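You operate a simulated robot arm through the tools that you are given. There is no shell and no other tool.

Carry out the task below with a simulated robot arm. There is one attempt and no reset: what you move stays moved.

TASK
Finish the lagging job: close the glue, park the brush, unpin the cradle.
Fine: lid on the stand glue tub; stand glue brush upright in the stand drip tray; cradle pin out and into its holder; the strip stays on the spare roller. Set down upright: stand glue brush.
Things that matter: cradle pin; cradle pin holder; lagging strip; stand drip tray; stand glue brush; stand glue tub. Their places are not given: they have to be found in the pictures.

The check looks at the end state, three seconds after you hand in, the way a careful person would. Anything else that was tipped, shoved, dropped, spilled or broken makes it a failure. Lids that push on must go on centred and level and be pressed home; caps that screw on are set level and turned clockwise until they are tight.

THE ROBOT
A 7-joint arm with a two-finger gripper, fixed in place. Base frame: the origin is on the floor under the middle of its stand, x ahead of it, y to its left, z up; the work surface is at about z = 850. Lengths are in mm, angles in degrees, forces in N, time in s.
With the tool pointing down near the work surface it reaches from about 340 to 720 mm from the base axis. Its first joint turns from -66.0 to 66.0 degrees. Payload 2.45 kg.
Tool frame: the origin (TCP) lies between the finger pads and is the grasp point; the fingertips stand 26 mm ahead of it; z points along the fingers, y is the line along which they close. The gripper opens to 96 mm; its body begins 69 mm behind the TCP.
Orientation is that of the tool frame in the base frame, as a unit quaternion [w, x, y, z]. With the fingers straight down and closing along the base's y, the tool's x points along the base's -x, its y along +y and its z along -z.

THE INTERFACE
- The arm moves only by the tool jog_arm. Its argument "series" is a list that holds one entry, the list of rows, each a list of 6 numbers: the shift along the tool's x, y, z in mm, then the turn, a rotation vector about the tool's x, y, z in degrees. In form: [[[x, y, z, wx, wy, wz], ...]]. A call has 1 to 20 rows; each row is the pose to reach, as a shift and turn from the pose commanded when the call began, along the tool's axes at that moment. "hand" is the opening, from 0 (shut) to 1 (fully open), set as the call begins (left out, the last holds). A row lasts 0.2 s, in which the tool goes at most 50 mm and 8.6 degrees; a call with a longer step from one row to the next is refused whole, and so is a gripper value outside its range. A pose out of reach is approached as far as the arm can. The call stops where the force on the tool passes 40 N (or 10 N more than at its start, if that is more) or the arm is blocked; 0.2 s more then pass. Each finger travels about 50 mm/s and halts on what it meets, pressing with about 32 N; the grip force reading is that of the motor and also rises with nothing between the fingers. The clock runs only during rows and for 0.2 s after the last one: add rows that repeat a pose to give the fingers time. It gives the time, the measured TCP pose, the force on the tool (base axes), the opening and the grip force at its end, in the units of the frame above (readings bear some noise), with the torque about the TCP (base axes, N m) and any sound that the robot's microphone picked up, and new pictures: "show" is both (left out), scene, wrist or none.
- Cameras (640 x 400 px; columns grow to the right, rows downward): "scene" is fixed at [179.1, -416.6, 1408.4]; the picture's right is [0.53, -0.85, 0.00], its down [-0.59, -0.37, -0.72] and it looks along [0.61, 0.38, -0.70] (base axes); focal length 232 px, centre (320, 200). "wrist" rides on the gripper at [82, 3, -98] in the tool frame; the picture's right is [-0.04, 1.00, 0.00], its down [-0.73, -0.03, -0.68] and it looks along [-0.68, -0.03, 0.73] (tool axes); focal length 256 px, centre (320, 200).
- locate(camera, pixels): there is no depth. For up to 12 entries [column, row, z] of the newest picture of that camera ("zoom" is the newest enlarged one), the place [x, y] in the base frame at which the ray of that pixel passes the height z, good to about 2 mm. No time passes.
- close_up(camera, box): a new picture of the part [left, top, right, bottom] of that camera's present view, enlarged. No time passes.
- sign_off(): hands the job in; it is judged then, once.

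Leave the gripper open and the arm clear of the work at the hand-in unless told otherwise.

The tools are called after "Emit:" as name(argument=value, ...) on one line, values as JSON. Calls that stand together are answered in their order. jog_arm: Moves the arm, as the interface text tells. Its arguments: {"type":"object","properties":{"series":{"type":"array"},"hand":{"type":"number"},"show":{"type":"string","enum":["both","scene","wrist","none"]}},"required":["series"]} The other tools are called the same way: locate (camera, pixels) gives the place at which the rays of pixels pass given heights; close_up (camera, box) takes an enlarged picture of a part of a camera's view; sign_off () hands the job in.

At the start:

```text
time: 0.0
tcp_pos: [461.0, 32.9, 1215.8]
orientation: [0.0, 0.0, 1.0, 0.0]
wrist_force: [1.2, -0.6, 0.3]
ft_torque: [0.01, 0.02, 0.03]
opening: 95.9
gripper_force: 0.1
```

scene: 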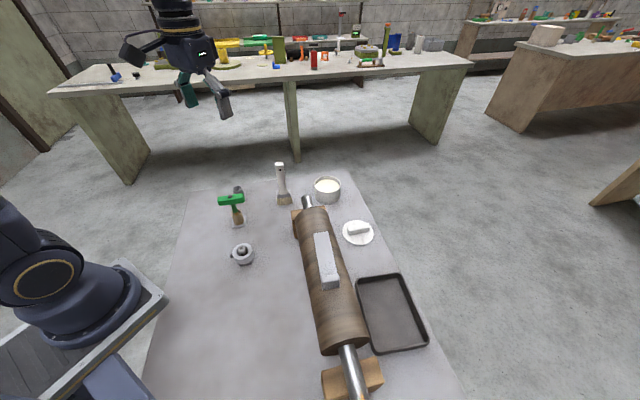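
wrist: 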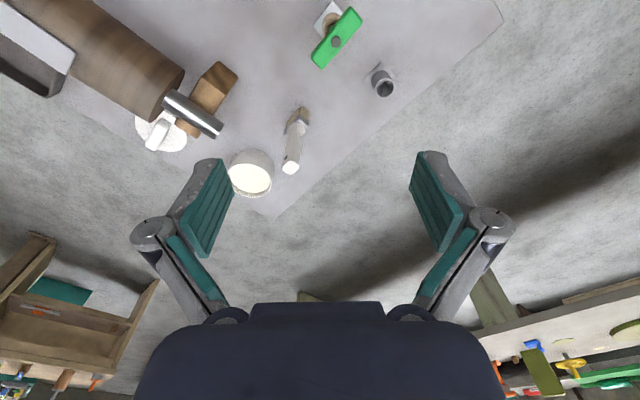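

I see the glue tub near scene (327,188), a white lid at (358,232), a brush near (282,185), a tray at (392,312), a green-handled item at (232,205) and a grey item at (242,253). I will take enlarged pictures to identify each one.

Emit:
close_up(camera="scene", box=[200, 150, 300, 280])

Emit:
close_up(camera="scene", box=[260, 150, 400, 260])

Emit:
close_up(camera="scene", box=[280, 230, 450, 400])

Emit:
close_up(camera="wrist", box=[120, 0, 420, 220])

```text
3.08 times, centred on (250, 215) of scene
```

zoom: 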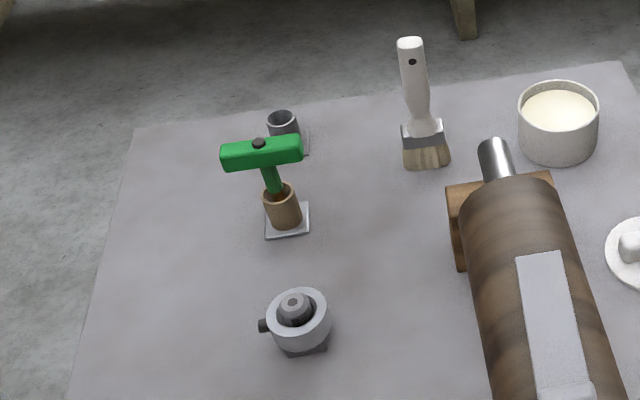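

```text
3.64 times, centred on (330, 205) of scene
```

zoom: 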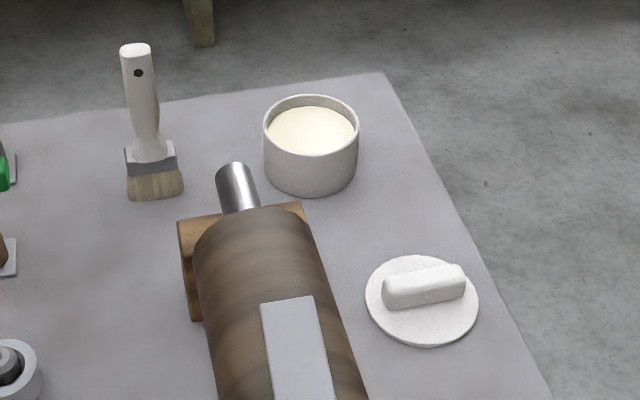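

```text
2.35 times, centred on (365, 315) of scene
```

zoom: 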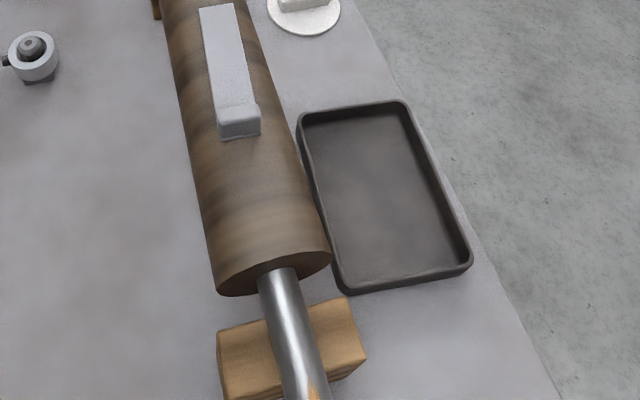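

```text
1.82 times, centred on (270, 110) of wrist
```

zoom: 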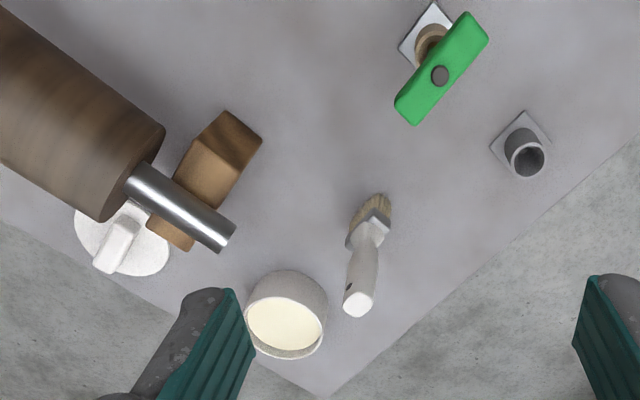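

The close-ups show a green T-handled pin standing in a brown bush at about scene (238,215), an empty grey tube behind it at about (241,192), and a separate grey collar at (242,253). The brush stands on its bristles, and the strip lies on the roller. Next I will compute positions on the table and at plausible heights.

Emit:
locate(camera="scene", pixels=[[238, 224, 850], [241, 197, 850], [242, 258, 850], [284, 203, 850], [327, 196, 850], [327, 182, 890], [358, 235, 855], [358, 230, 875], [360, 283, 860], [398, 276, 860], [428, 340, 860], [376, 352, 860]])

Emit:
locate(camera="wrist", pixels=[[336, 40, 930], [326, 22, 850], [383, 88, 880], [382, 76, 850], [291, 166, 990], [297, 122, 850], [251, 178, 890], [160, 133, 855], [205, 102, 880]])

```text
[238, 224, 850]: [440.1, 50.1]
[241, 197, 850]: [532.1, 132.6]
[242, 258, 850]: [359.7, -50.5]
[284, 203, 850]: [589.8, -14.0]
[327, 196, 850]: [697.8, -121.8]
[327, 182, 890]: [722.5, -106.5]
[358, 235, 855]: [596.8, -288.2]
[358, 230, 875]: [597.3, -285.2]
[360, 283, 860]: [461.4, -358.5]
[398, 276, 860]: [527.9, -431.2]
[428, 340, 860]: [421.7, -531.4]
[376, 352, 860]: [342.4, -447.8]
```

```text
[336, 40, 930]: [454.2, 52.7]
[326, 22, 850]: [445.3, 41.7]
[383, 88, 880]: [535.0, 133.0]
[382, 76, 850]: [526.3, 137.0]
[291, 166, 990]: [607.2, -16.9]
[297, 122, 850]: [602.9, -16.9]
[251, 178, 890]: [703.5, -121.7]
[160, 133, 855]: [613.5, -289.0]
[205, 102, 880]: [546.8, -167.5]
```

I will triangulate heights by casting the same features from both cameras: the pin handle's button (scene (230,196.5), wrist (336,42)), the holder's rim, the brush top, the tub rim and the lid handle.

Emit:
locate(camera="scene", pixels=[[230, 196.5, 900], [230, 196.5, 930], [230, 196.5, 960], [279.5, 165, 950], [279.5, 165, 1000], [279.5, 165, 1050], [327, 183, 890], [327, 183, 910], [241, 190, 880], [241, 190, 900], [358, 227, 870], [358, 227, 890]])

Emit:
locate(camera="wrist", pixels=[[336, 42, 900], [336, 42, 930], [336, 42, 960], [291, 167, 950], [291, 167, 1000], [291, 167, 1050], [251, 180, 890], [251, 180, 910], [383, 88, 880], [383, 88, 900], [160, 125, 870], [160, 125, 890]])

```text
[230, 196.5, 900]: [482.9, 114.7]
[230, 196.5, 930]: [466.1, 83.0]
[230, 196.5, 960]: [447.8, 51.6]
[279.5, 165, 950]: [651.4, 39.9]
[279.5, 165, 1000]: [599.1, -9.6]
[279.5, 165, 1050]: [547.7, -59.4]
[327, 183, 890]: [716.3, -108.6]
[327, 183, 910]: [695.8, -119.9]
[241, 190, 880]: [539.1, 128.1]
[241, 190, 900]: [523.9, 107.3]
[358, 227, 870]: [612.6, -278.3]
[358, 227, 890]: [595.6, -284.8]
```

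```text
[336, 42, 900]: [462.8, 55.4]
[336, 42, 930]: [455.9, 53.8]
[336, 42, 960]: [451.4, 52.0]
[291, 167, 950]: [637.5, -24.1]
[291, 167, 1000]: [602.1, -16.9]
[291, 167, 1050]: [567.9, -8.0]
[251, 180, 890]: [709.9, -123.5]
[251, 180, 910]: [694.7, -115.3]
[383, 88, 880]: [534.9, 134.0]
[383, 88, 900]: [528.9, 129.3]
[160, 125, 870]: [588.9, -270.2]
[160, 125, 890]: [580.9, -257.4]
```

Triangulation puts the pin handle top near (450,52,958), the brush top near (600,-15,1003), the tub rim near (695,-118,~908) and the holder rim near (536,131,880). I will lower the gripper to about 120 mm above the pin handle for a closer look.

Emit:
jog_arm(series=[[[4, 6, 45, 0, 0, 0], [8, 12, 90, 0, 0, 0], [11, 17, 136, 0, 0, 0], [11, 17, 136, 0, 0, 0]]], hand=1)

```text
time: 1.0
tcp_pos: [449.5, 50.1, 1079.8]
orientation: [0.0, 0.0, 1.0, 0.0]
wrist_force: [-0.7, 0.6, 0.2]
ft_torque: [-0.02, -0.01, -0.01]
opening: 95.9
gripper_force: 0.1
```

scene: 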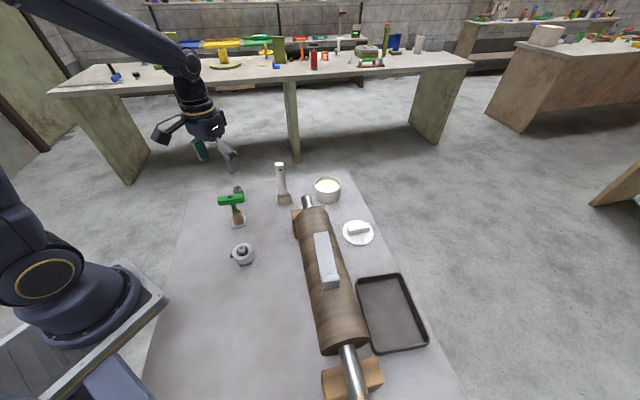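
wrist: 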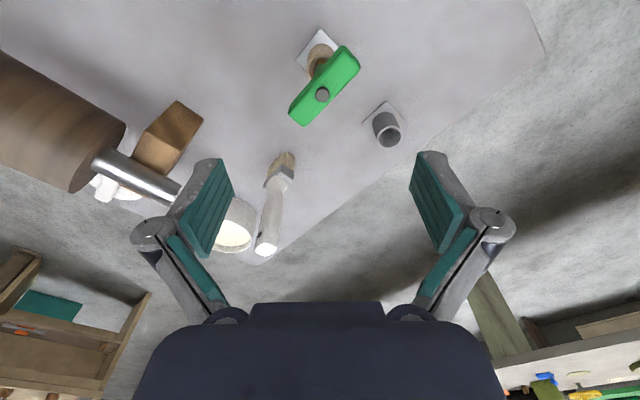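

The pin's green T-bar is at wrist (324,85) and the grey holder at (386,127). I will enlarge both and check for any lock feature.

Emit:
close_up(camera="wrist", box=[260, 20, 420, 160])

Emit:
close_up(camera="scene", box=[210, 175, 270, 235])

Emit:
close_up(camera="scene", box=[215, 230, 270, 275])

```text
2.86 times, centred on (340, 90) of wrist
```

zoom: 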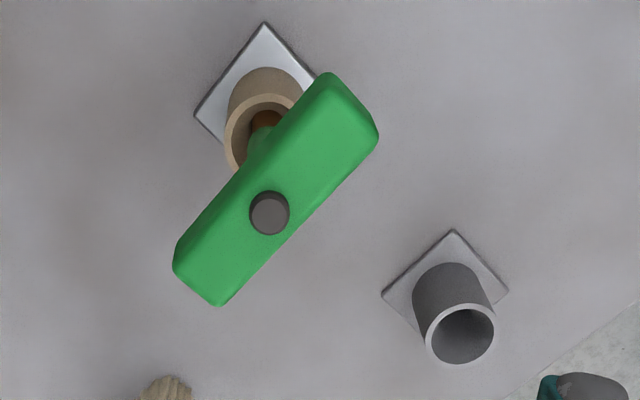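

```text
6.67 times, centred on (240, 205) of scene
```

zoom: 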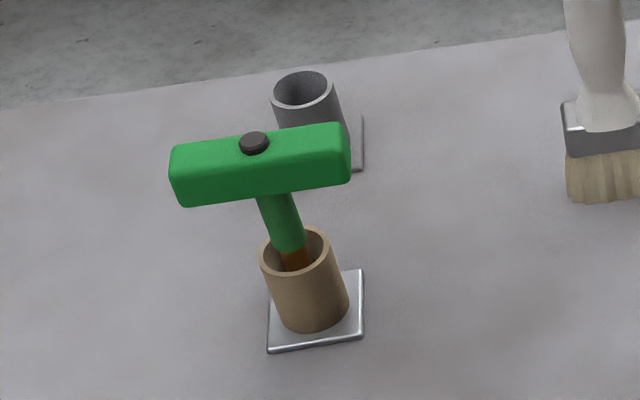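

```text
8.89 times, centred on (242, 252) of scene
```

zoom: 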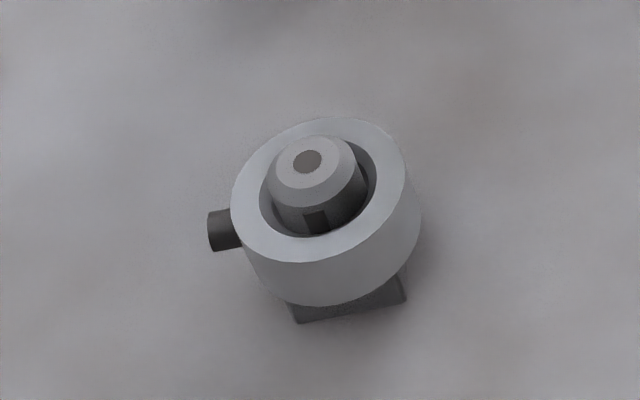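

The green T-handle stands loosely in a brown bush with play around it. The grey collar at scene (242,253) holds a domed stub with a slot, so I need to know which of these is the cradle pin. I will move the camera over the collar for a closer look.

Emit:
jog_arm(series=[[[20, -24, 20, 0, 0, 0], [40, -48, 40, 0, 0, 0], [60, -72, 60, 0, 0, 0], [80, -95, 80, 0, 0, 0], [80, -95, 80, 0, 0, 0]]])

```text
time: 2.2
tcp_pos: [370.4, -43.7, 999.0]
orientation: [0.0, 0.0, 1.0, 0.0]
wrist_force: [-0.1, -0.5, 0.5]
ft_torque: [-0.02, 0.01, -0.04]
opening: 96.0
gripper_force: 0.0
```

scene: 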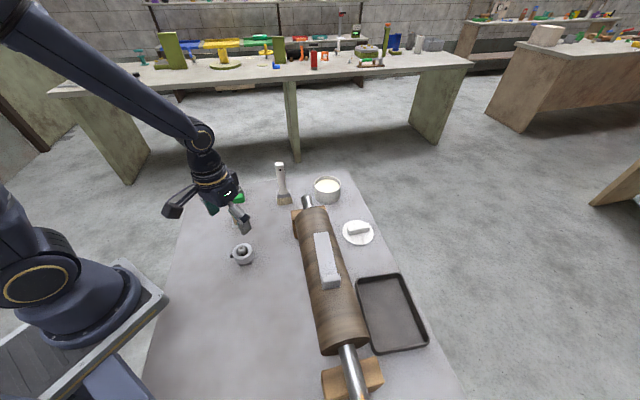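
wrist: 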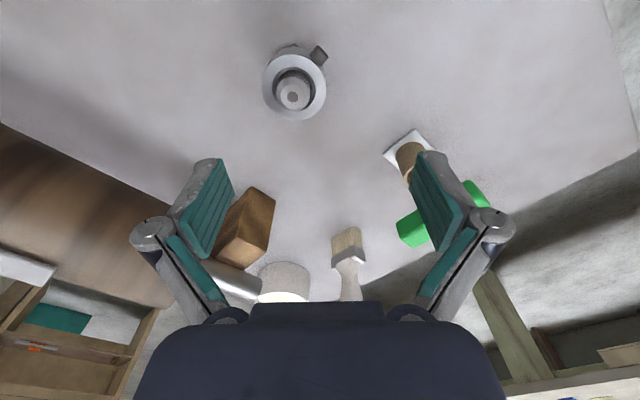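

The collar is now at wrist (295,85). I will enlarge it.

Emit:
close_up(camera="wrist", box=[245, 35, 345, 135])

Emit:
close_up(camera="wrist", box=[360, 110, 500, 260])

Emit:
locate(camera="wrist", pixels=[[293, 96, 890], [293, 96, 900], [293, 96, 910], [294, 88, 880], [318, 53, 870], [295, 50, 850]])

```text
4.00 times, centred on (295, 85) of wrist
```

zoom: 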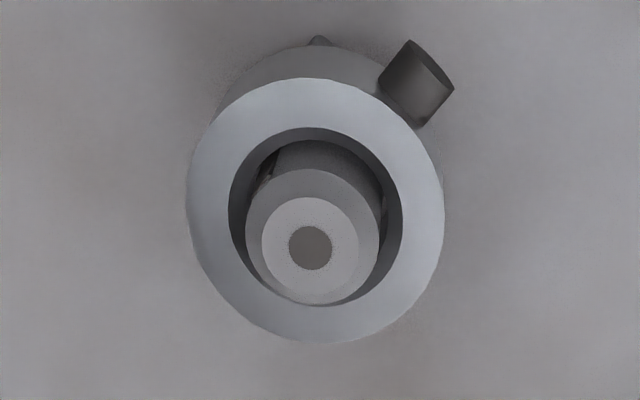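

```text
2.67 times, centred on (430, 185) of wrist
```

zoom: 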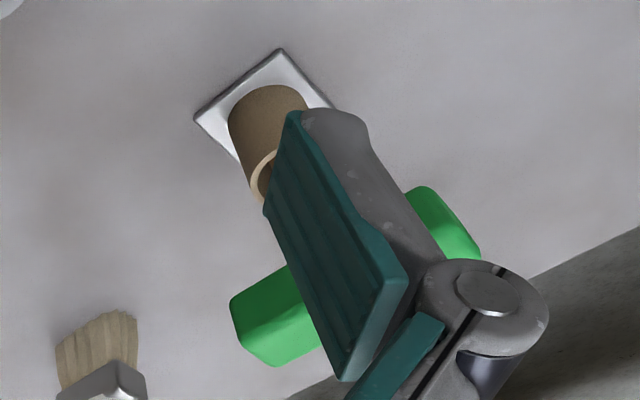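

```text
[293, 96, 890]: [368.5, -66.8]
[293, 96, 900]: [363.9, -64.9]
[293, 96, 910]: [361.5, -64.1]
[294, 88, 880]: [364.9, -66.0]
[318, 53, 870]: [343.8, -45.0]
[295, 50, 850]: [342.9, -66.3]
```

The grey collar is a keyed shaft stub with a set-screw ring, so it does not take part in this job. The green T-handled pin in the brown bush is the cradle pin, and the empty grey cup on a matching plate is its holder. The T-bar runs from about (473,26) to (423,74), diagonally. I will rise over the pin and turn 45° about the tool's z so that the fingers close across the bar.

Emit:
jog_arm(series=[[[-5, 5, -40, 0, 0, 7.5], [-20, 25, -60, 0, 0, 15], [-38, 45, -65, 0, 0, 22.5], [-55, 65, -65, 0, 0, 30], [-70, 82, -65, 0, 0, 37.5], [-78, 94, -65, 0, 0, 45], [-78, 94, -65, 0, 0, 45]]], hand=1)

```text
time: 3.8
tcp_pos: [447.9, 49.0, 1064.3]
orientation: [0.0, 0.382, 0.924, 0.0]
wrist_force: [-0.2, 0.4, 1.2]
ft_torque: [-0.01, -0.02, -0.01]
opening: 96.1
gripper_force: 0.0
```

scene: 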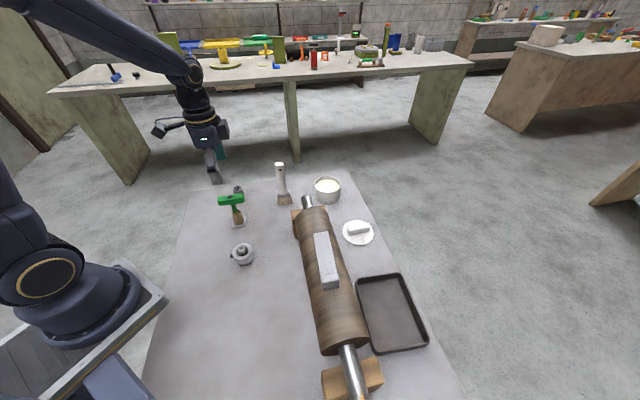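
wrist: 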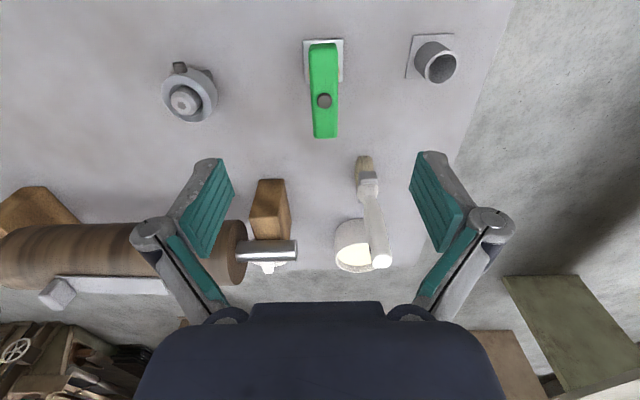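

The bar is now vertical in the wrist picture at columns 312–338, rows 42–138. I will enlarge it and the cup below it, and locate the points.

Emit:
close_up(camera="wrist", box=[270, 20, 380, 150])

Emit:
locate(camera="wrist", pixels=[[324, 100, 950], [324, 100, 960], [324, 46, 955], [326, 134, 955], [313, 90, 955], [337, 90, 955], [437, 66, 880], [437, 66, 890], [431, 56, 850], [322, 60, 850]])

Emit:
locate(camera="scene", pixels=[[230, 196.3, 950], [230, 196.3, 955], [230, 196.3, 960], [230, 196.3, 965], [236, 211, 880], [236, 211, 890], [236, 211, 900], [237.5, 188, 880], [237.5, 188, 890], [237.5, 188, 900]])

```text
3.08 times, centred on (325, 85) of wrist
```

zoom: 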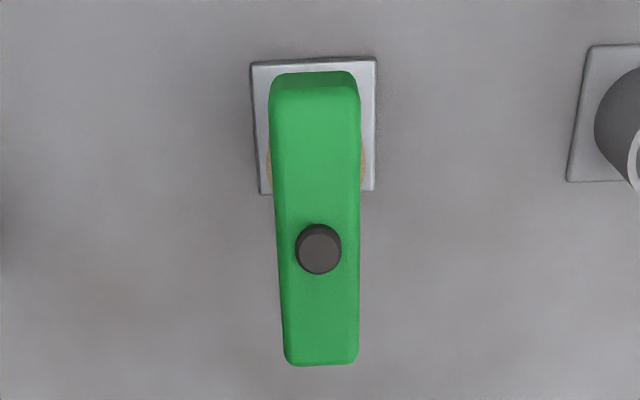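

```text
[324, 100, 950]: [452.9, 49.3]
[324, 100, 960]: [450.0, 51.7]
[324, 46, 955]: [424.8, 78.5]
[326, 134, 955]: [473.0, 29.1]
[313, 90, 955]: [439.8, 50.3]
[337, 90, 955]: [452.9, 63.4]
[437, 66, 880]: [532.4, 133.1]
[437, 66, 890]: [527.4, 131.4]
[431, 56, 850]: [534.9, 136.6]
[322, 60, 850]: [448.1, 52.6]
```

```text
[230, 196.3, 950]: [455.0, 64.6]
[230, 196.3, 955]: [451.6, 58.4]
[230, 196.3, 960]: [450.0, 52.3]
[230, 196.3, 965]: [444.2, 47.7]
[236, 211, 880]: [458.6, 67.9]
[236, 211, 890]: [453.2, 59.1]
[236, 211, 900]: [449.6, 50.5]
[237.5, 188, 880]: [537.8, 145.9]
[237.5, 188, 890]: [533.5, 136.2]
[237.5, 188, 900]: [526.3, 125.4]
```

Both cameras agree: the button is at (450,52,960) and the bar is about 70 × 18 mm along the (1,-1) direction, sitting over the bush at (448,52) with its rim near z 898. I will descend with open fingers so that the pads straddle the bar at z ≈ 946.

Emit:
jog_arm(series=[[[0.7, 3.5, 40, 0, 0, 0], [0.7, 3.5, 80, 0, 0, 0], [0.7, 3.5, 105, 0, 0, 0], [0.7, 3.5, 118, 0, 0, 0], [0.7, 3.5, 118, 0, 0, 0]]], hand=1)

```text
time: 5.0
tcp_pos: [448.4, 51.9, 944.6]
orientation: [0.0, 0.382, 0.924, 0.001]
wrist_force: [0.4, -0.1, 0.1]
ft_torque: [0.0, 0.01, -0.02]
opening: 96.0
gripper_force: 0.1
```

scene: 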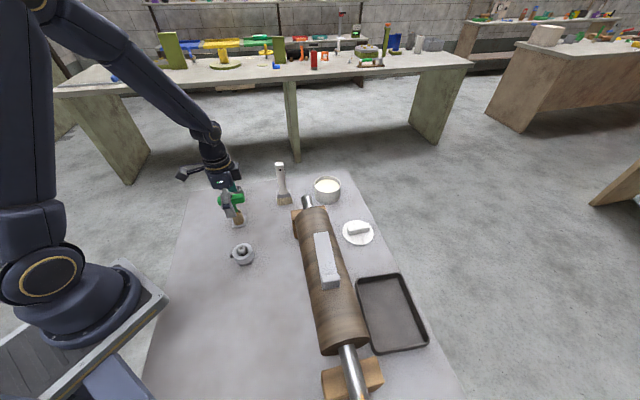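
wrist: 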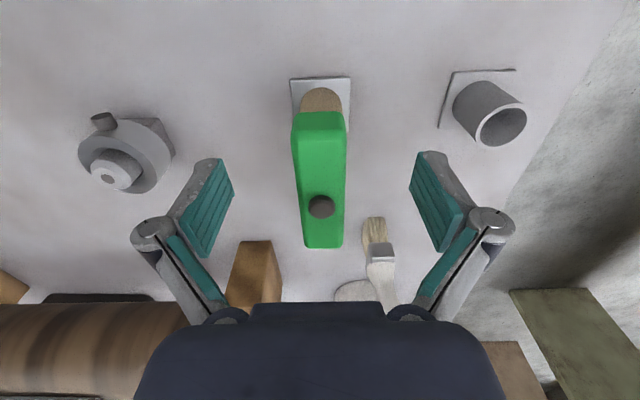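

The bar lies centred between the pads (columns 292–346, TCP projects at column 320). I will close on it now and hold the pose.

Emit:
jog_arm(series=[[[0, 0, 0, 0, 0, 0], [0, 0, 0, 0, 0, 0], [0, 0, 0, 0, 0, 0], [0, 0, 0, 0, 0, 0], [0, 0, 0, 0, 0, 0], [0, 0, 0, 0, 0, 0]]], hand=0)

```text
time: 6.4
tcp_pos: [449.9, 52.8, 946.2]
orientation: [0.0, 0.382, 0.924, 0.0]
wrist_force: [3.3, 3.2, -0.4]
ft_torque: [0.05, -0.05, -0.04]
opening: 20.3
gripper_force: 32.5
```

scene: 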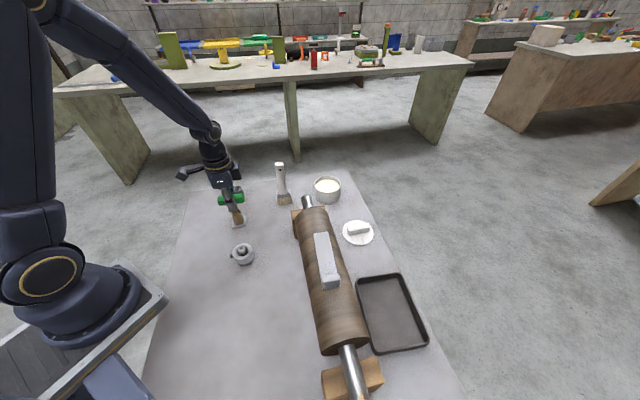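
wrist: 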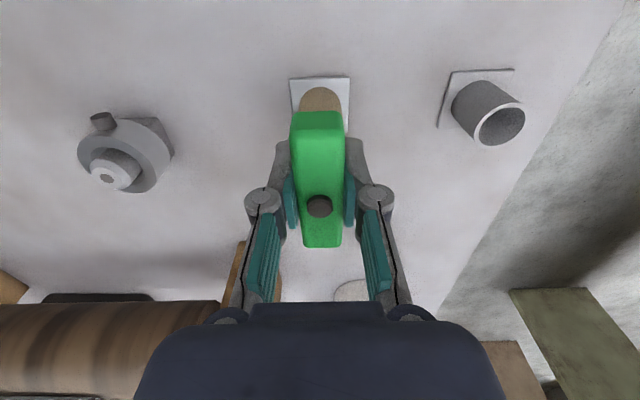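

The grip holds at 20.3 mm with 32 N and a small side force of about 4.6 N. I will lift slowly and watch the force in case the pin is locked.

Emit:
jog_arm(series=[[[0, 1, -3, 0, 0, 0], [0, 1, -8, 0, 0, 0], [0, 1, -15, 0, 0, 0], [0, 1, -15, 0, 0, 0]]], hand=0)

```text
time: 7.4
tcp_pos: [449.3, 53.5, 962.4]
orientation: [-0.001, 0.383, 0.924, 0.0]
wrist_force: [-0.4, -0.3, -1.6]
ft_torque: [0.0, -0.01, 0.05]
opening: 20.3
gripper_force: 32.1
```

scene: 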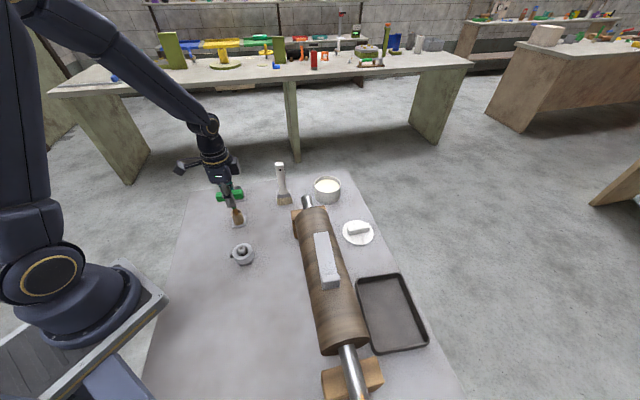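
wrist: 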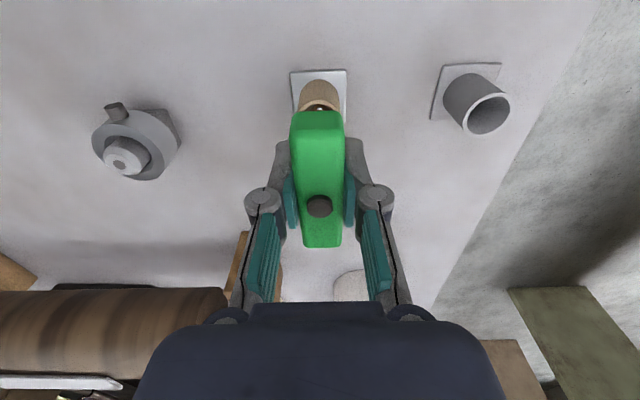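

The pin is free: only about 1.6 N, its own weight. I will keep lifting straight up until the shank is clear of the bush.

Emit:
jog_arm(series=[[[0, 0, -15, 0, 0, 0], [0, 0, -30, 0, 0, 0], [0, 0, -50, 0, 0, 0], [0, 0, -70, 0, 0, 0], [0, 0, -85, 0, 0, 0], [0, 0, -85, 0, 0, 0]]], hand=0)

```text
time: 8.8
tcp_pos: [449.8, 52.6, 1046.8]
orientation: [0.0, 0.382, 0.924, 0.0]
wrist_force: [-0.5, 0.3, -1.4]
ft_torque: [-0.03, -0.01, 0.01]
opening: 20.4
gripper_force: 31.8
```

scene: 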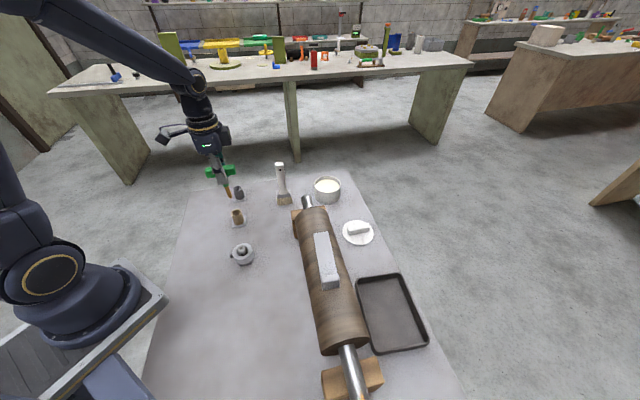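
wrist: 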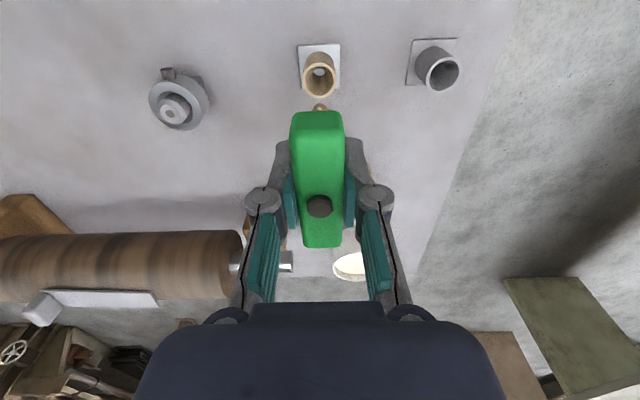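

The pin is out of the bush. I will enlarge the pin and the holder for shank length and holder geometry.

Emit:
close_up(camera="scene", box=[195, 150, 265, 235])

Emit:
close_up(camera="wrist", box=[280, 20, 480, 130])

```text
4.71 times, centred on (230, 192) of scene
```

zoom: 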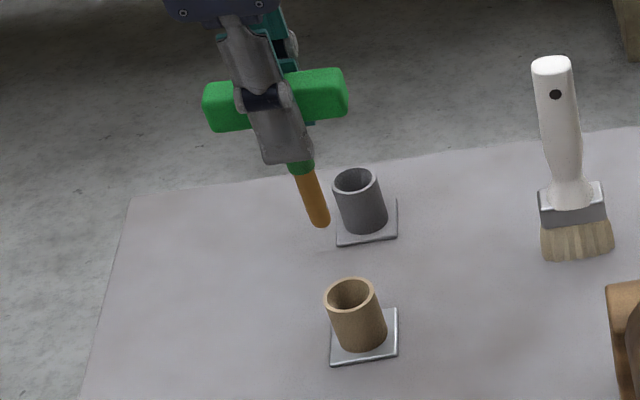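

```text
3.20 times, centred on (380, 75) of wrist
```

zoom: 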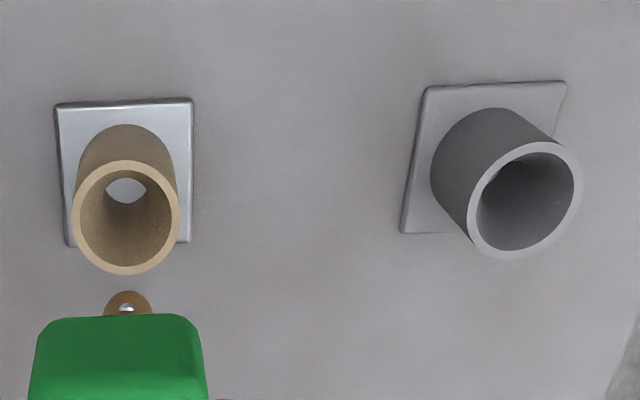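

The shank tip is about 89 mm below the TCP, at z ≈ 958 now. I will locate the holder's rim and base from both cameras, and do the same for the bush as a check.

Emit:
locate(camera="zoom", pixels=[[524, 200, 885], [524, 200, 890], [524, 200, 895], [524, 200, 900], [127, 217, 890], [127, 217, 895], [127, 217, 900], [125, 188, 853], [485, 158, 853], [467, 200, 893], [582, 200, 893]])

Emit:
locate(camera="scene", pixels=[[237.4, 188, 885], [237.4, 188, 890], [237.4, 188, 895], [237.4, 188, 900], [236.6, 212, 890], [236.6, 212, 895], [236.6, 212, 900]])

```text
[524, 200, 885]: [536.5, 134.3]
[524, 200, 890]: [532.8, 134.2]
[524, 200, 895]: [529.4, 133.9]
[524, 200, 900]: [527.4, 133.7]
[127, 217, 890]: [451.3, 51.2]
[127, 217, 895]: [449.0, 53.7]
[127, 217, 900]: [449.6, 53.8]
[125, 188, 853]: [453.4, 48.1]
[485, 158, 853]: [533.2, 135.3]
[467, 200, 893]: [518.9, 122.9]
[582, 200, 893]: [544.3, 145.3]
```

```text
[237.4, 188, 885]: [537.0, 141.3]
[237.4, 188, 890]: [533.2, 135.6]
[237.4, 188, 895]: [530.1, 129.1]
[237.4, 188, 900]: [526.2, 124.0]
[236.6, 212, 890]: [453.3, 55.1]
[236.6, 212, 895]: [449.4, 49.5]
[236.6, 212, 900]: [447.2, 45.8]
```

The bush rim is at (450,52,893) and the holder rim at (532.5,134,891). The holder is therefore about 116 mm along the tool's y. I will carry the pin there at the present height.

Emit:
jog_arm(series=[[[0, 30, 0, 0, 0, 0], [0, 65, 0, 0, 0, 0], [-0.5, 95, 0, 0, 0, 0], [-0.7, 112, 0, 0, 0, 0], [-0.7, 116, 0, 0, 0, 0], [-0.7, 116, 0, 0, 0, 0]]], hand=0)

```text
time: 10.2
tcp_pos: [531.7, 134.7, 1045.0]
orientation: [-0.001, 0.383, 0.924, 0.0]
wrist_force: [0.2, 0.9, -1.3]
ft_torque: [-0.01, 0.02, -0.01]
opening: 20.2
gripper_force: 32.4
```

scene: 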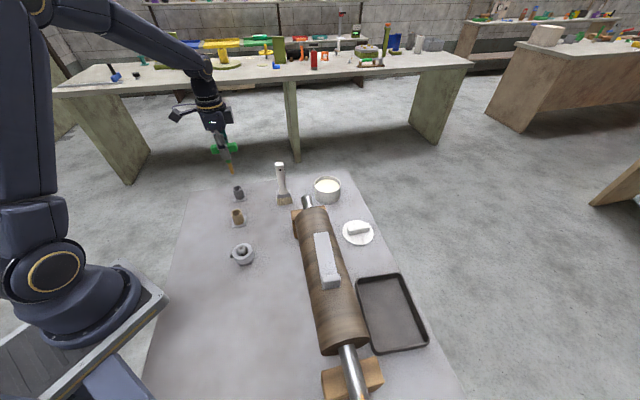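
wrist: 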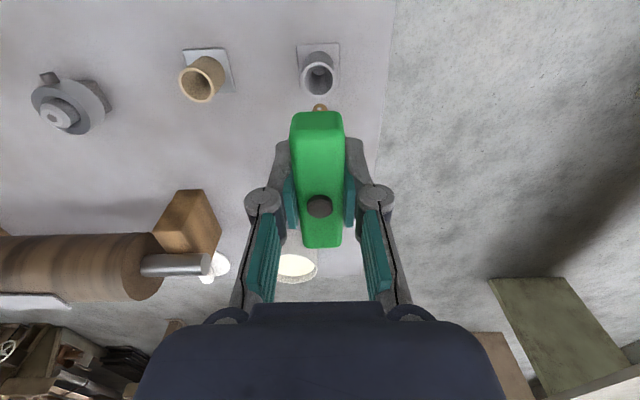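

The holder now appears where the bush did (column ~319). I will enlarge to check alignment before lowering.

Emit:
close_up(camera="wrist", box=[270, 30, 370, 130])

Emit:
close_up(camera="scene", box=[200, 140, 260, 220])

```text
4.00 times, centred on (320, 80) of wrist
```

zoom: 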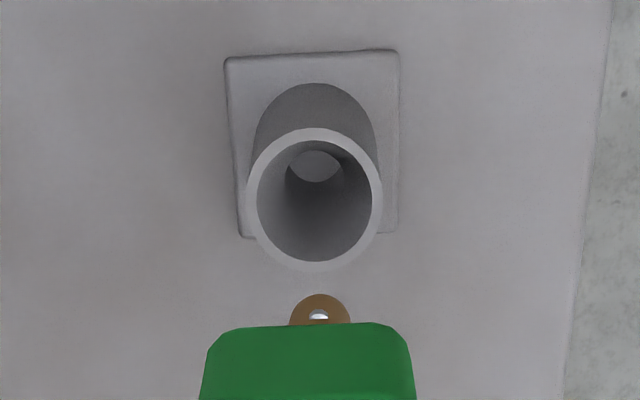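

```text
5.00 times, centred on (230, 180) of scene
```

zoom: 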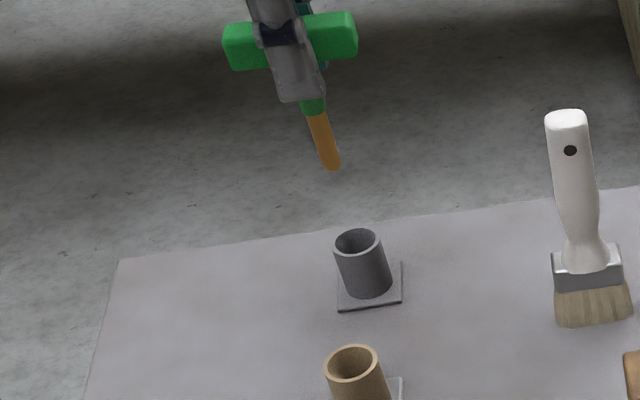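

The holder's rim is about 1 px left of the pin's axis (zoom 314 against 320), which is well inside the 6 mm clearance. I will shift 0.8 mm and lower the shank into the holder.

Emit:
jog_arm(series=[[[0, -0.8, 20, 0, 0, 0], [0, -0.8, 40, 0, 0, 0], [0, -0.8, 55, 0, 0, 0], [0, -0.8, 70, 0, 0, 0], [0, -0.8, 70, 0, 0, 0]]], hand=0)

```text
time: 11.4
tcp_pos: [531.0, 133.3, 975.7]
orientation: [0.0, 0.383, 0.924, 0.0]
wrist_force: [-0.2, -0.5, -0.8]
ft_torque: [-0.02, 0.01, 0.01]
opening: 20.0
gripper_force: 32.0
```

scene: 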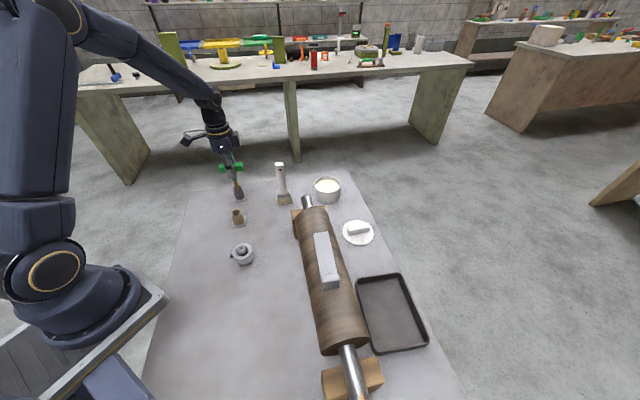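
wrist: 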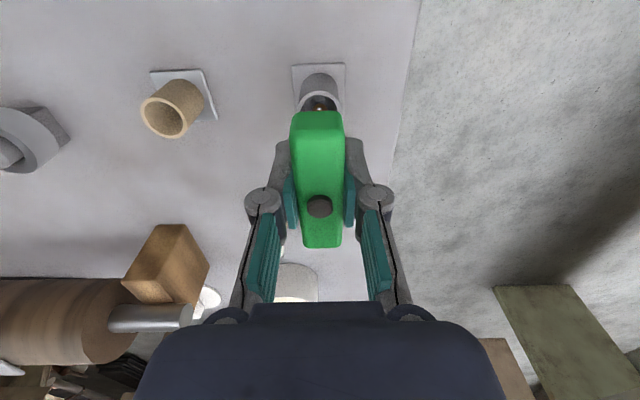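

The shank tip is at about z 887, inside the cup, with no contact force. I will lower it the rest of the way in small steps until it seats.

Emit:
jog_arm(series=[[[0, 0, 10, 0, 0, 0], [0, 0, 18, 0, 0, 0], [0, 0, 23, 0, 0, 0], [0, 0, 26, 0, 0, 0], [0, 0, 28, 0, 0, 0], [0, 0, 28, 0, 0, 0]]], hand=0)

Emit:
close_up(camera="scene", box=[200, 140, 270, 230])

```text
time: 12.8
tcp_pos: [531.1, 134.3, 949.4]
orientation: [0.0, 0.384, 0.923, 0.0]
wrist_force: [0.5, 0.4, -0.7]
ft_torque: [-0.02, 0.02, 0.02]
opening: 20.1
gripper_force: 32.1
```

scene: 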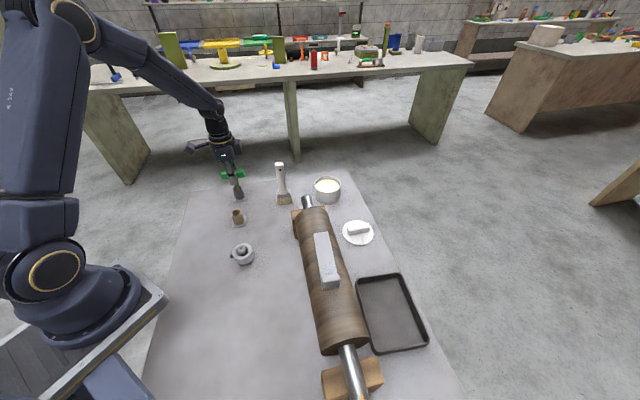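
wrist: 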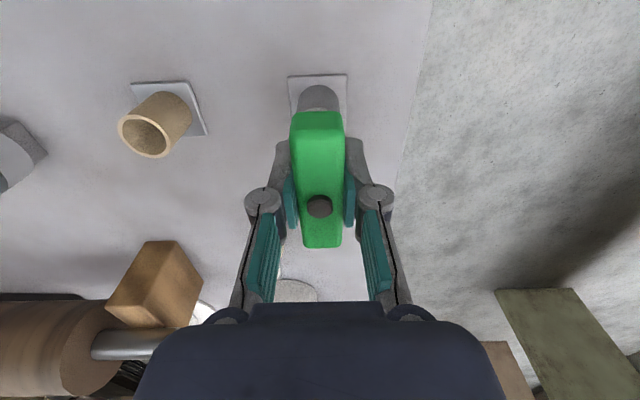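

```text
4.44 times, centred on (235, 185) of scene
```

zoom: 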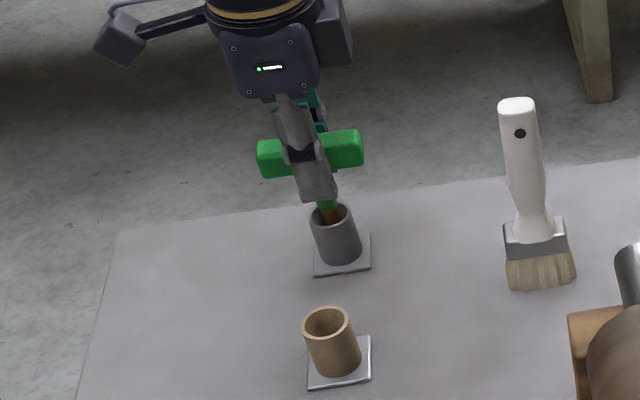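

There is still no contact at z ≈ 948. When I gripped it in the bush the TCP was at about 946, so I will ease down in 1 mm steps, 4 mm in all.

Emit:
jog_arm(series=[[[0, 0, 1, 0, 0, 0], [0, 0, 2, 0, 0, 0], [0, 0, 3, 0, 0, 0], [0, 0, 4, 0, 0, 0]]], hand=0, show="none")

```text
time: 13.8
tcp_pos: [530.8, 133.9, 945.7]
orientation: [0.0, 0.383, 0.924, 0.001]
wrist_force: [-5.1, -0.2, 14.3]
ft_torque: [0.03, 0.4, 0.02]
opening: 20.3
gripper_force: 31.8
```

The pin has bottomed: 14 N upward at z ≈ 945. I will back off 1.5 mm to relieve the load, then open the fingers.

Emit:
jog_arm(series=[[[0, 0, -1.5, 0, 0, 0], [0, 0, -1.5, 0, 0, 0]]], hand=0, show="none")

Emit:
jog_arm(series=[[[0, 0, 0, 0, 0, 0], [0, 0, 0, 0, 0, 0], [0, 0, 0, 0, 0, 0], [0, 0, 0, 0, 0, 0]]], hand=0.6)

Emit:
close_up(camera="scene", box=[200, 140, 270, 230])

```text
time: 14.4
tcp_pos: [533.7, 135.2, 945.9]
orientation: [0.001, 0.383, 0.924, 0.0]
wrist_force: [0.5, -1.4, -1.1]
ft_torque: [0.0, -0.02, 0.02]
opening: 20.2
gripper_force: 32.2
```

```text
time: 15.4
tcp_pos: [531.8, 133.0, 946.1]
orientation: [0.0, 0.383, 0.924, 0.0]
wrist_force: [0.0, -0.2, 0.8]
ft_torque: [0.0, -0.01, -0.03]
opening: 57.8
gripper_force: 0.0
```

scene: 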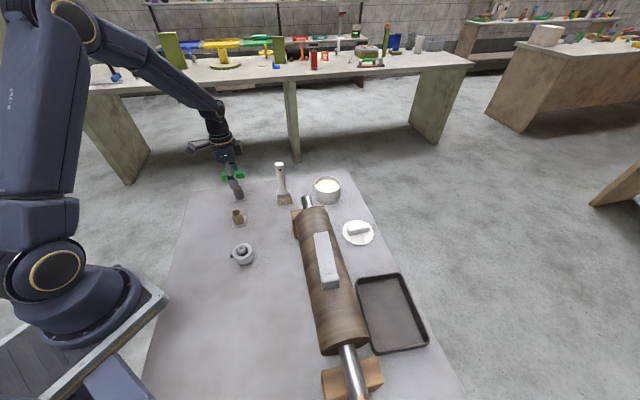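
wrist: 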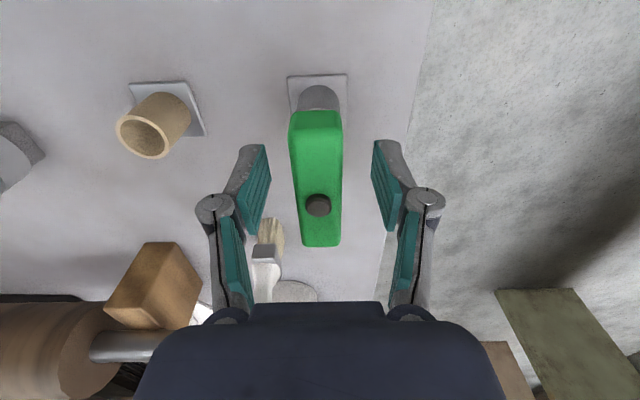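

```text
4.44 times, centred on (235, 185) of scene
```

zoom: 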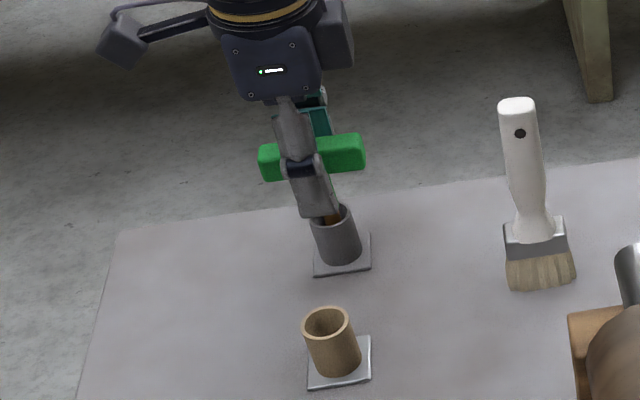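

The pin stands steady in the holder with the fingers open. I will rise straight up, then travel high (z ≈ 1100) towards the brush at about (600,-15) for a closer view.

Emit:
jog_arm(series=[[[0, 0, -20, 0, 0, 0], [0, 0, -50, 0, 0, 0], [0, 0, -95, 0, 0, 0], [0, 0, -135, 0, 0, 0], [-35, -14, -155, 0, 0, 0], [-70, -28, -155, 0, 0, 0], [-105, -43, -155, 0, 0, 0], [-139, -57, -155, 0, 0, 0], [-139, -57, -155, 0, 0, 0]]], hand=0.6)

Emit:
close_up(camera="scene", box=[200, 140, 270, 230])

Emit:
close_up(camera="wrist", box=[240, 40, 400, 200])

```text
time: 17.4
tcp_pos: [591.8, -5.5, 1098.8]
orientation: [0.001, 0.383, 0.924, 0.0]
wrist_force: [0.9, 0.0, -0.8]
ft_torque: [-0.01, 0.02, 0.01]
opening: 57.4
gripper_force: 0.1
```

scene: 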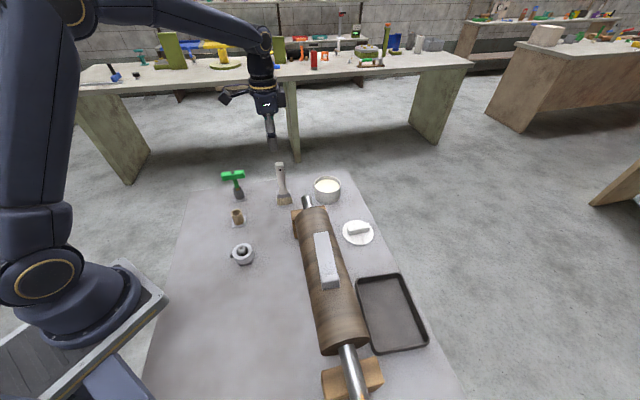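
wrist: 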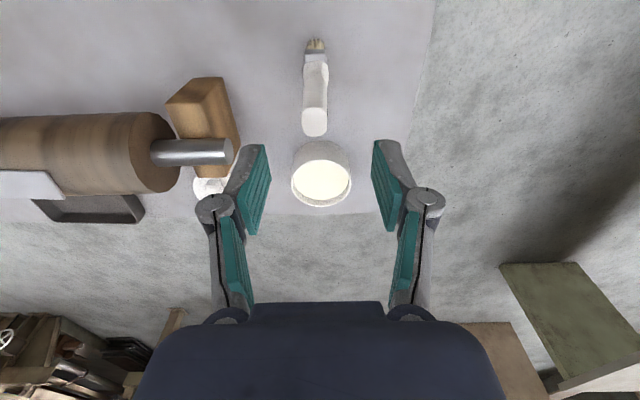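

```text
4.44 times, centred on (235, 185) of scene
```

zoom: 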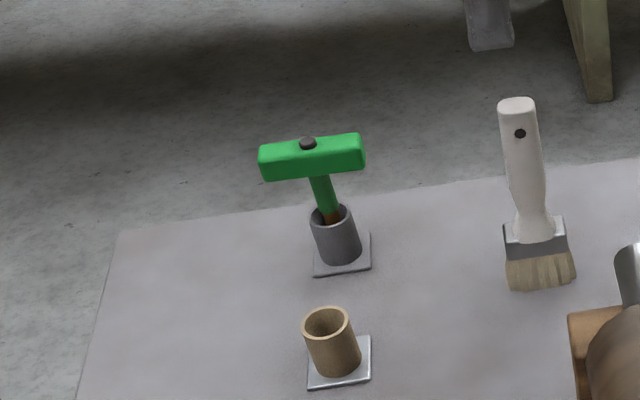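

```text
2.50 times, centred on (320, 120) of wrist
```

zoom: 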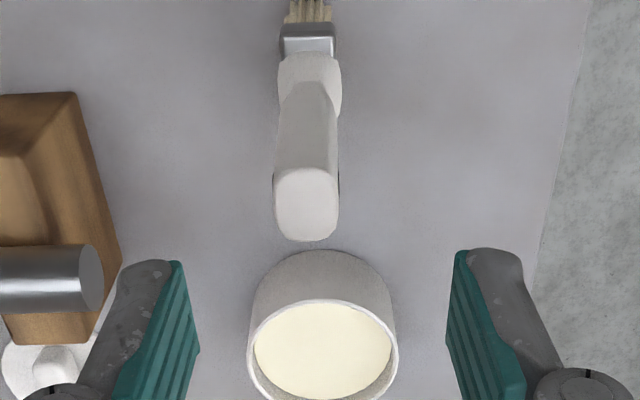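

The pin is upright in its holder. The brush is about 20 mm thick along the tool's y and about 47 mm wide across the ferrule along (0.7,-0.7), so the present 45° yaw suits it. I will triangulate the handle top (wrist (314.8,122.8), scene (279.4,163.6)) and the ferrule.

Emit:
locate(camera="wrist", pixels=[[314.8, 122.8, 995], [314.8, 122.8, 1000], [314.8, 122.8, 1005], [314.8, 122.8, 1010], [315.6, 57, 885], [316, 47, 860]])

Emit:
locate(camera="scene", pixels=[[279.4, 163.6, 995], [279.4, 163.6, 1000], [279.4, 163.6, 1005], [279.4, 163.6, 1010], [283.5, 196, 885], [284.5, 203.5, 855]])

Emit:
close_up(camera="scene", box=[260, 155, 305, 215])

```text
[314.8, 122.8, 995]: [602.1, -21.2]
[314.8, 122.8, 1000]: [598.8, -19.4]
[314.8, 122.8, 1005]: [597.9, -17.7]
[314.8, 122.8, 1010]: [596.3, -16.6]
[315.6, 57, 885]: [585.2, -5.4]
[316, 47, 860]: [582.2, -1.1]
```

```text
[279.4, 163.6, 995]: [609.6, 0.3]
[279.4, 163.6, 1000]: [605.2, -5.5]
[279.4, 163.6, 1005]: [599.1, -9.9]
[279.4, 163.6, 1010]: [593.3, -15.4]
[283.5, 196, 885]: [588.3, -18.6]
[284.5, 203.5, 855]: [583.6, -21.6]
```

```text
6.67 times, centred on (282, 185) of scene
```

zoom: 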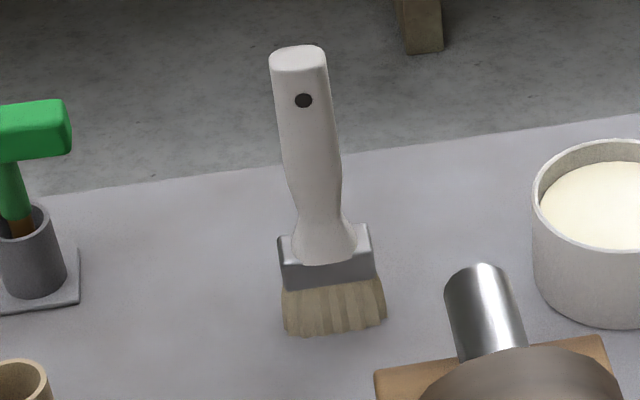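

The brush handle top is at about (597,-15,1006). I will shift 12 mm along tool -x and 3.7 mm along -y, then come down to z ≈ 1045, so the tips are just above the handle, for an alignment check.

Emit:
jog_arm(series=[[[-6, -2, 25, 0, 0, 0], [-12, -3.7, 54, 0, 0, 0], [-12, -3.7, 54, 0, 0, 0]]], hand=0.8)

Emit:
close_up(camera="wrist", box=[220, 40, 420, 240])

```text
time: 18.2
tcp_pos: [597.9, -15.6, 1045.8]
orientation: [0.001, 0.382, 0.924, 0.0]
wrist_force: [-0.8, -0.6, 0.1]
ft_torque: [0.01, 0.01, 0.03]
opening: 76.8
gripper_force: 0.0
```

scene: 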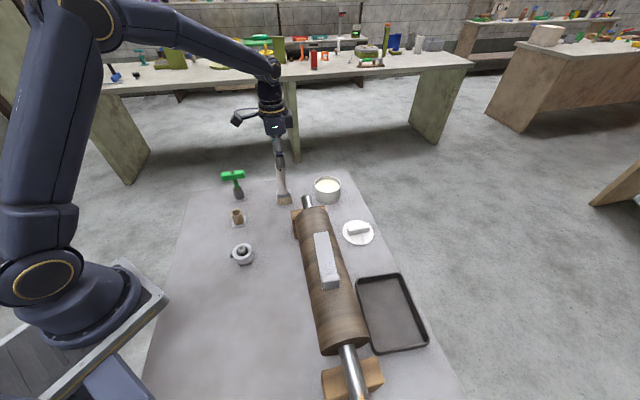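
wrist: 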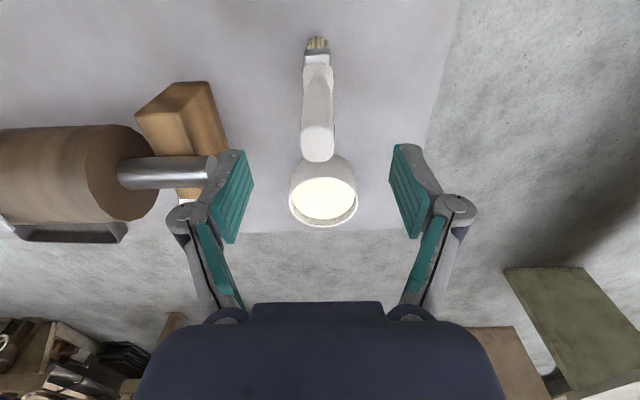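

```text
2.00 times, centred on (320, 140) of wrist
```

zoom: 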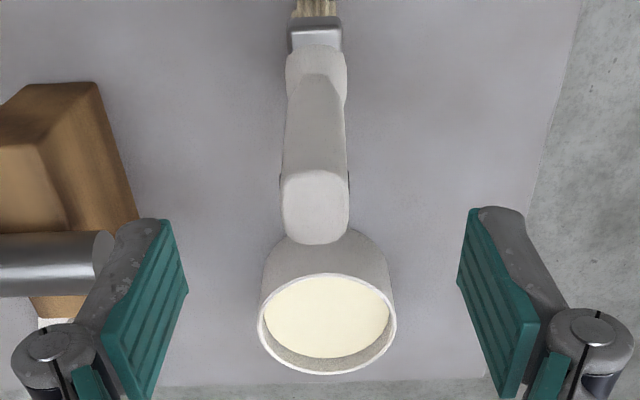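

The handle is centred (zoom column 315, row as predicted). I will descend to about z 968 so that the pads take the mid-handle.

Emit:
jog_arm(series=[[[0, -1.2, 30, 0, 0, 0], [0, -1.2, 60, 0, 0, 0], [0, -1.2, 77, 0, 0, 0], [0, -1.2, 77, 0, 0, 0]]], hand=0.8)

Emit:
close_up(camera="wrist", box=[220, 60, 420, 260])

```text
time: 19.2
tcp_pos: [595.5, -16.3, 969.5]
orientation: [-0.001, 0.383, 0.924, 0.001]
wrist_force: [-1.1, 0.3, 0.1]
ft_torque: [-0.03, -0.02, -0.02]
opening: 76.9
gripper_force: 0.0
```

scene: 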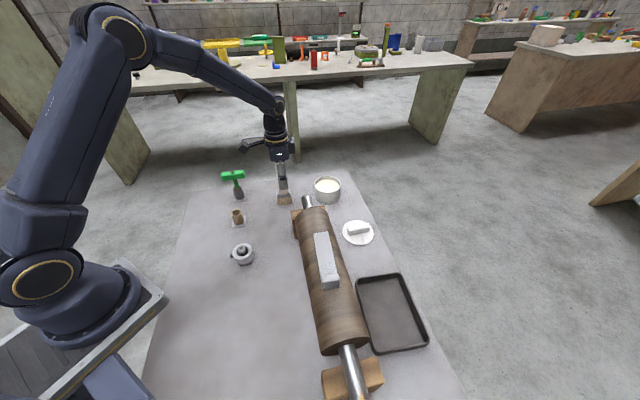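
wrist: 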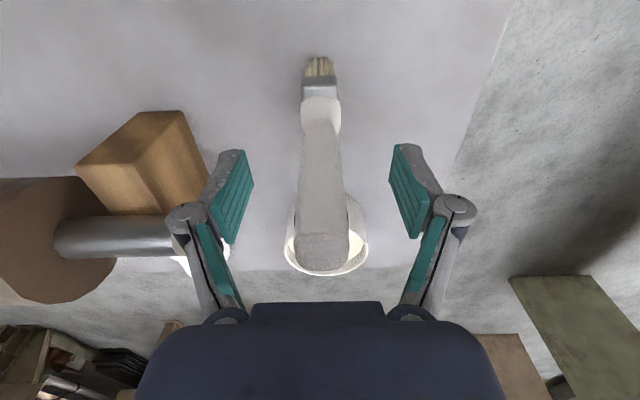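

```text
2.00 times, centred on (320, 160) of wrist
```

zoom: 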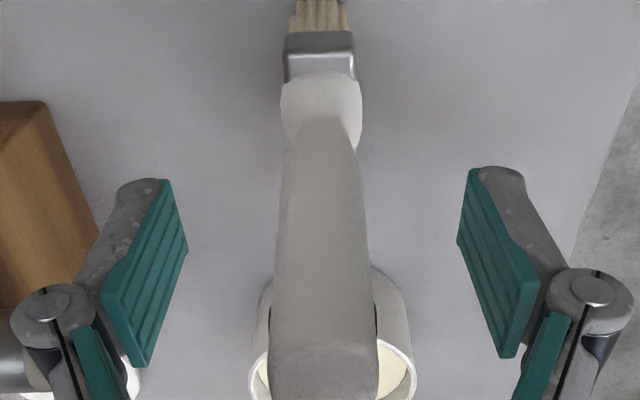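

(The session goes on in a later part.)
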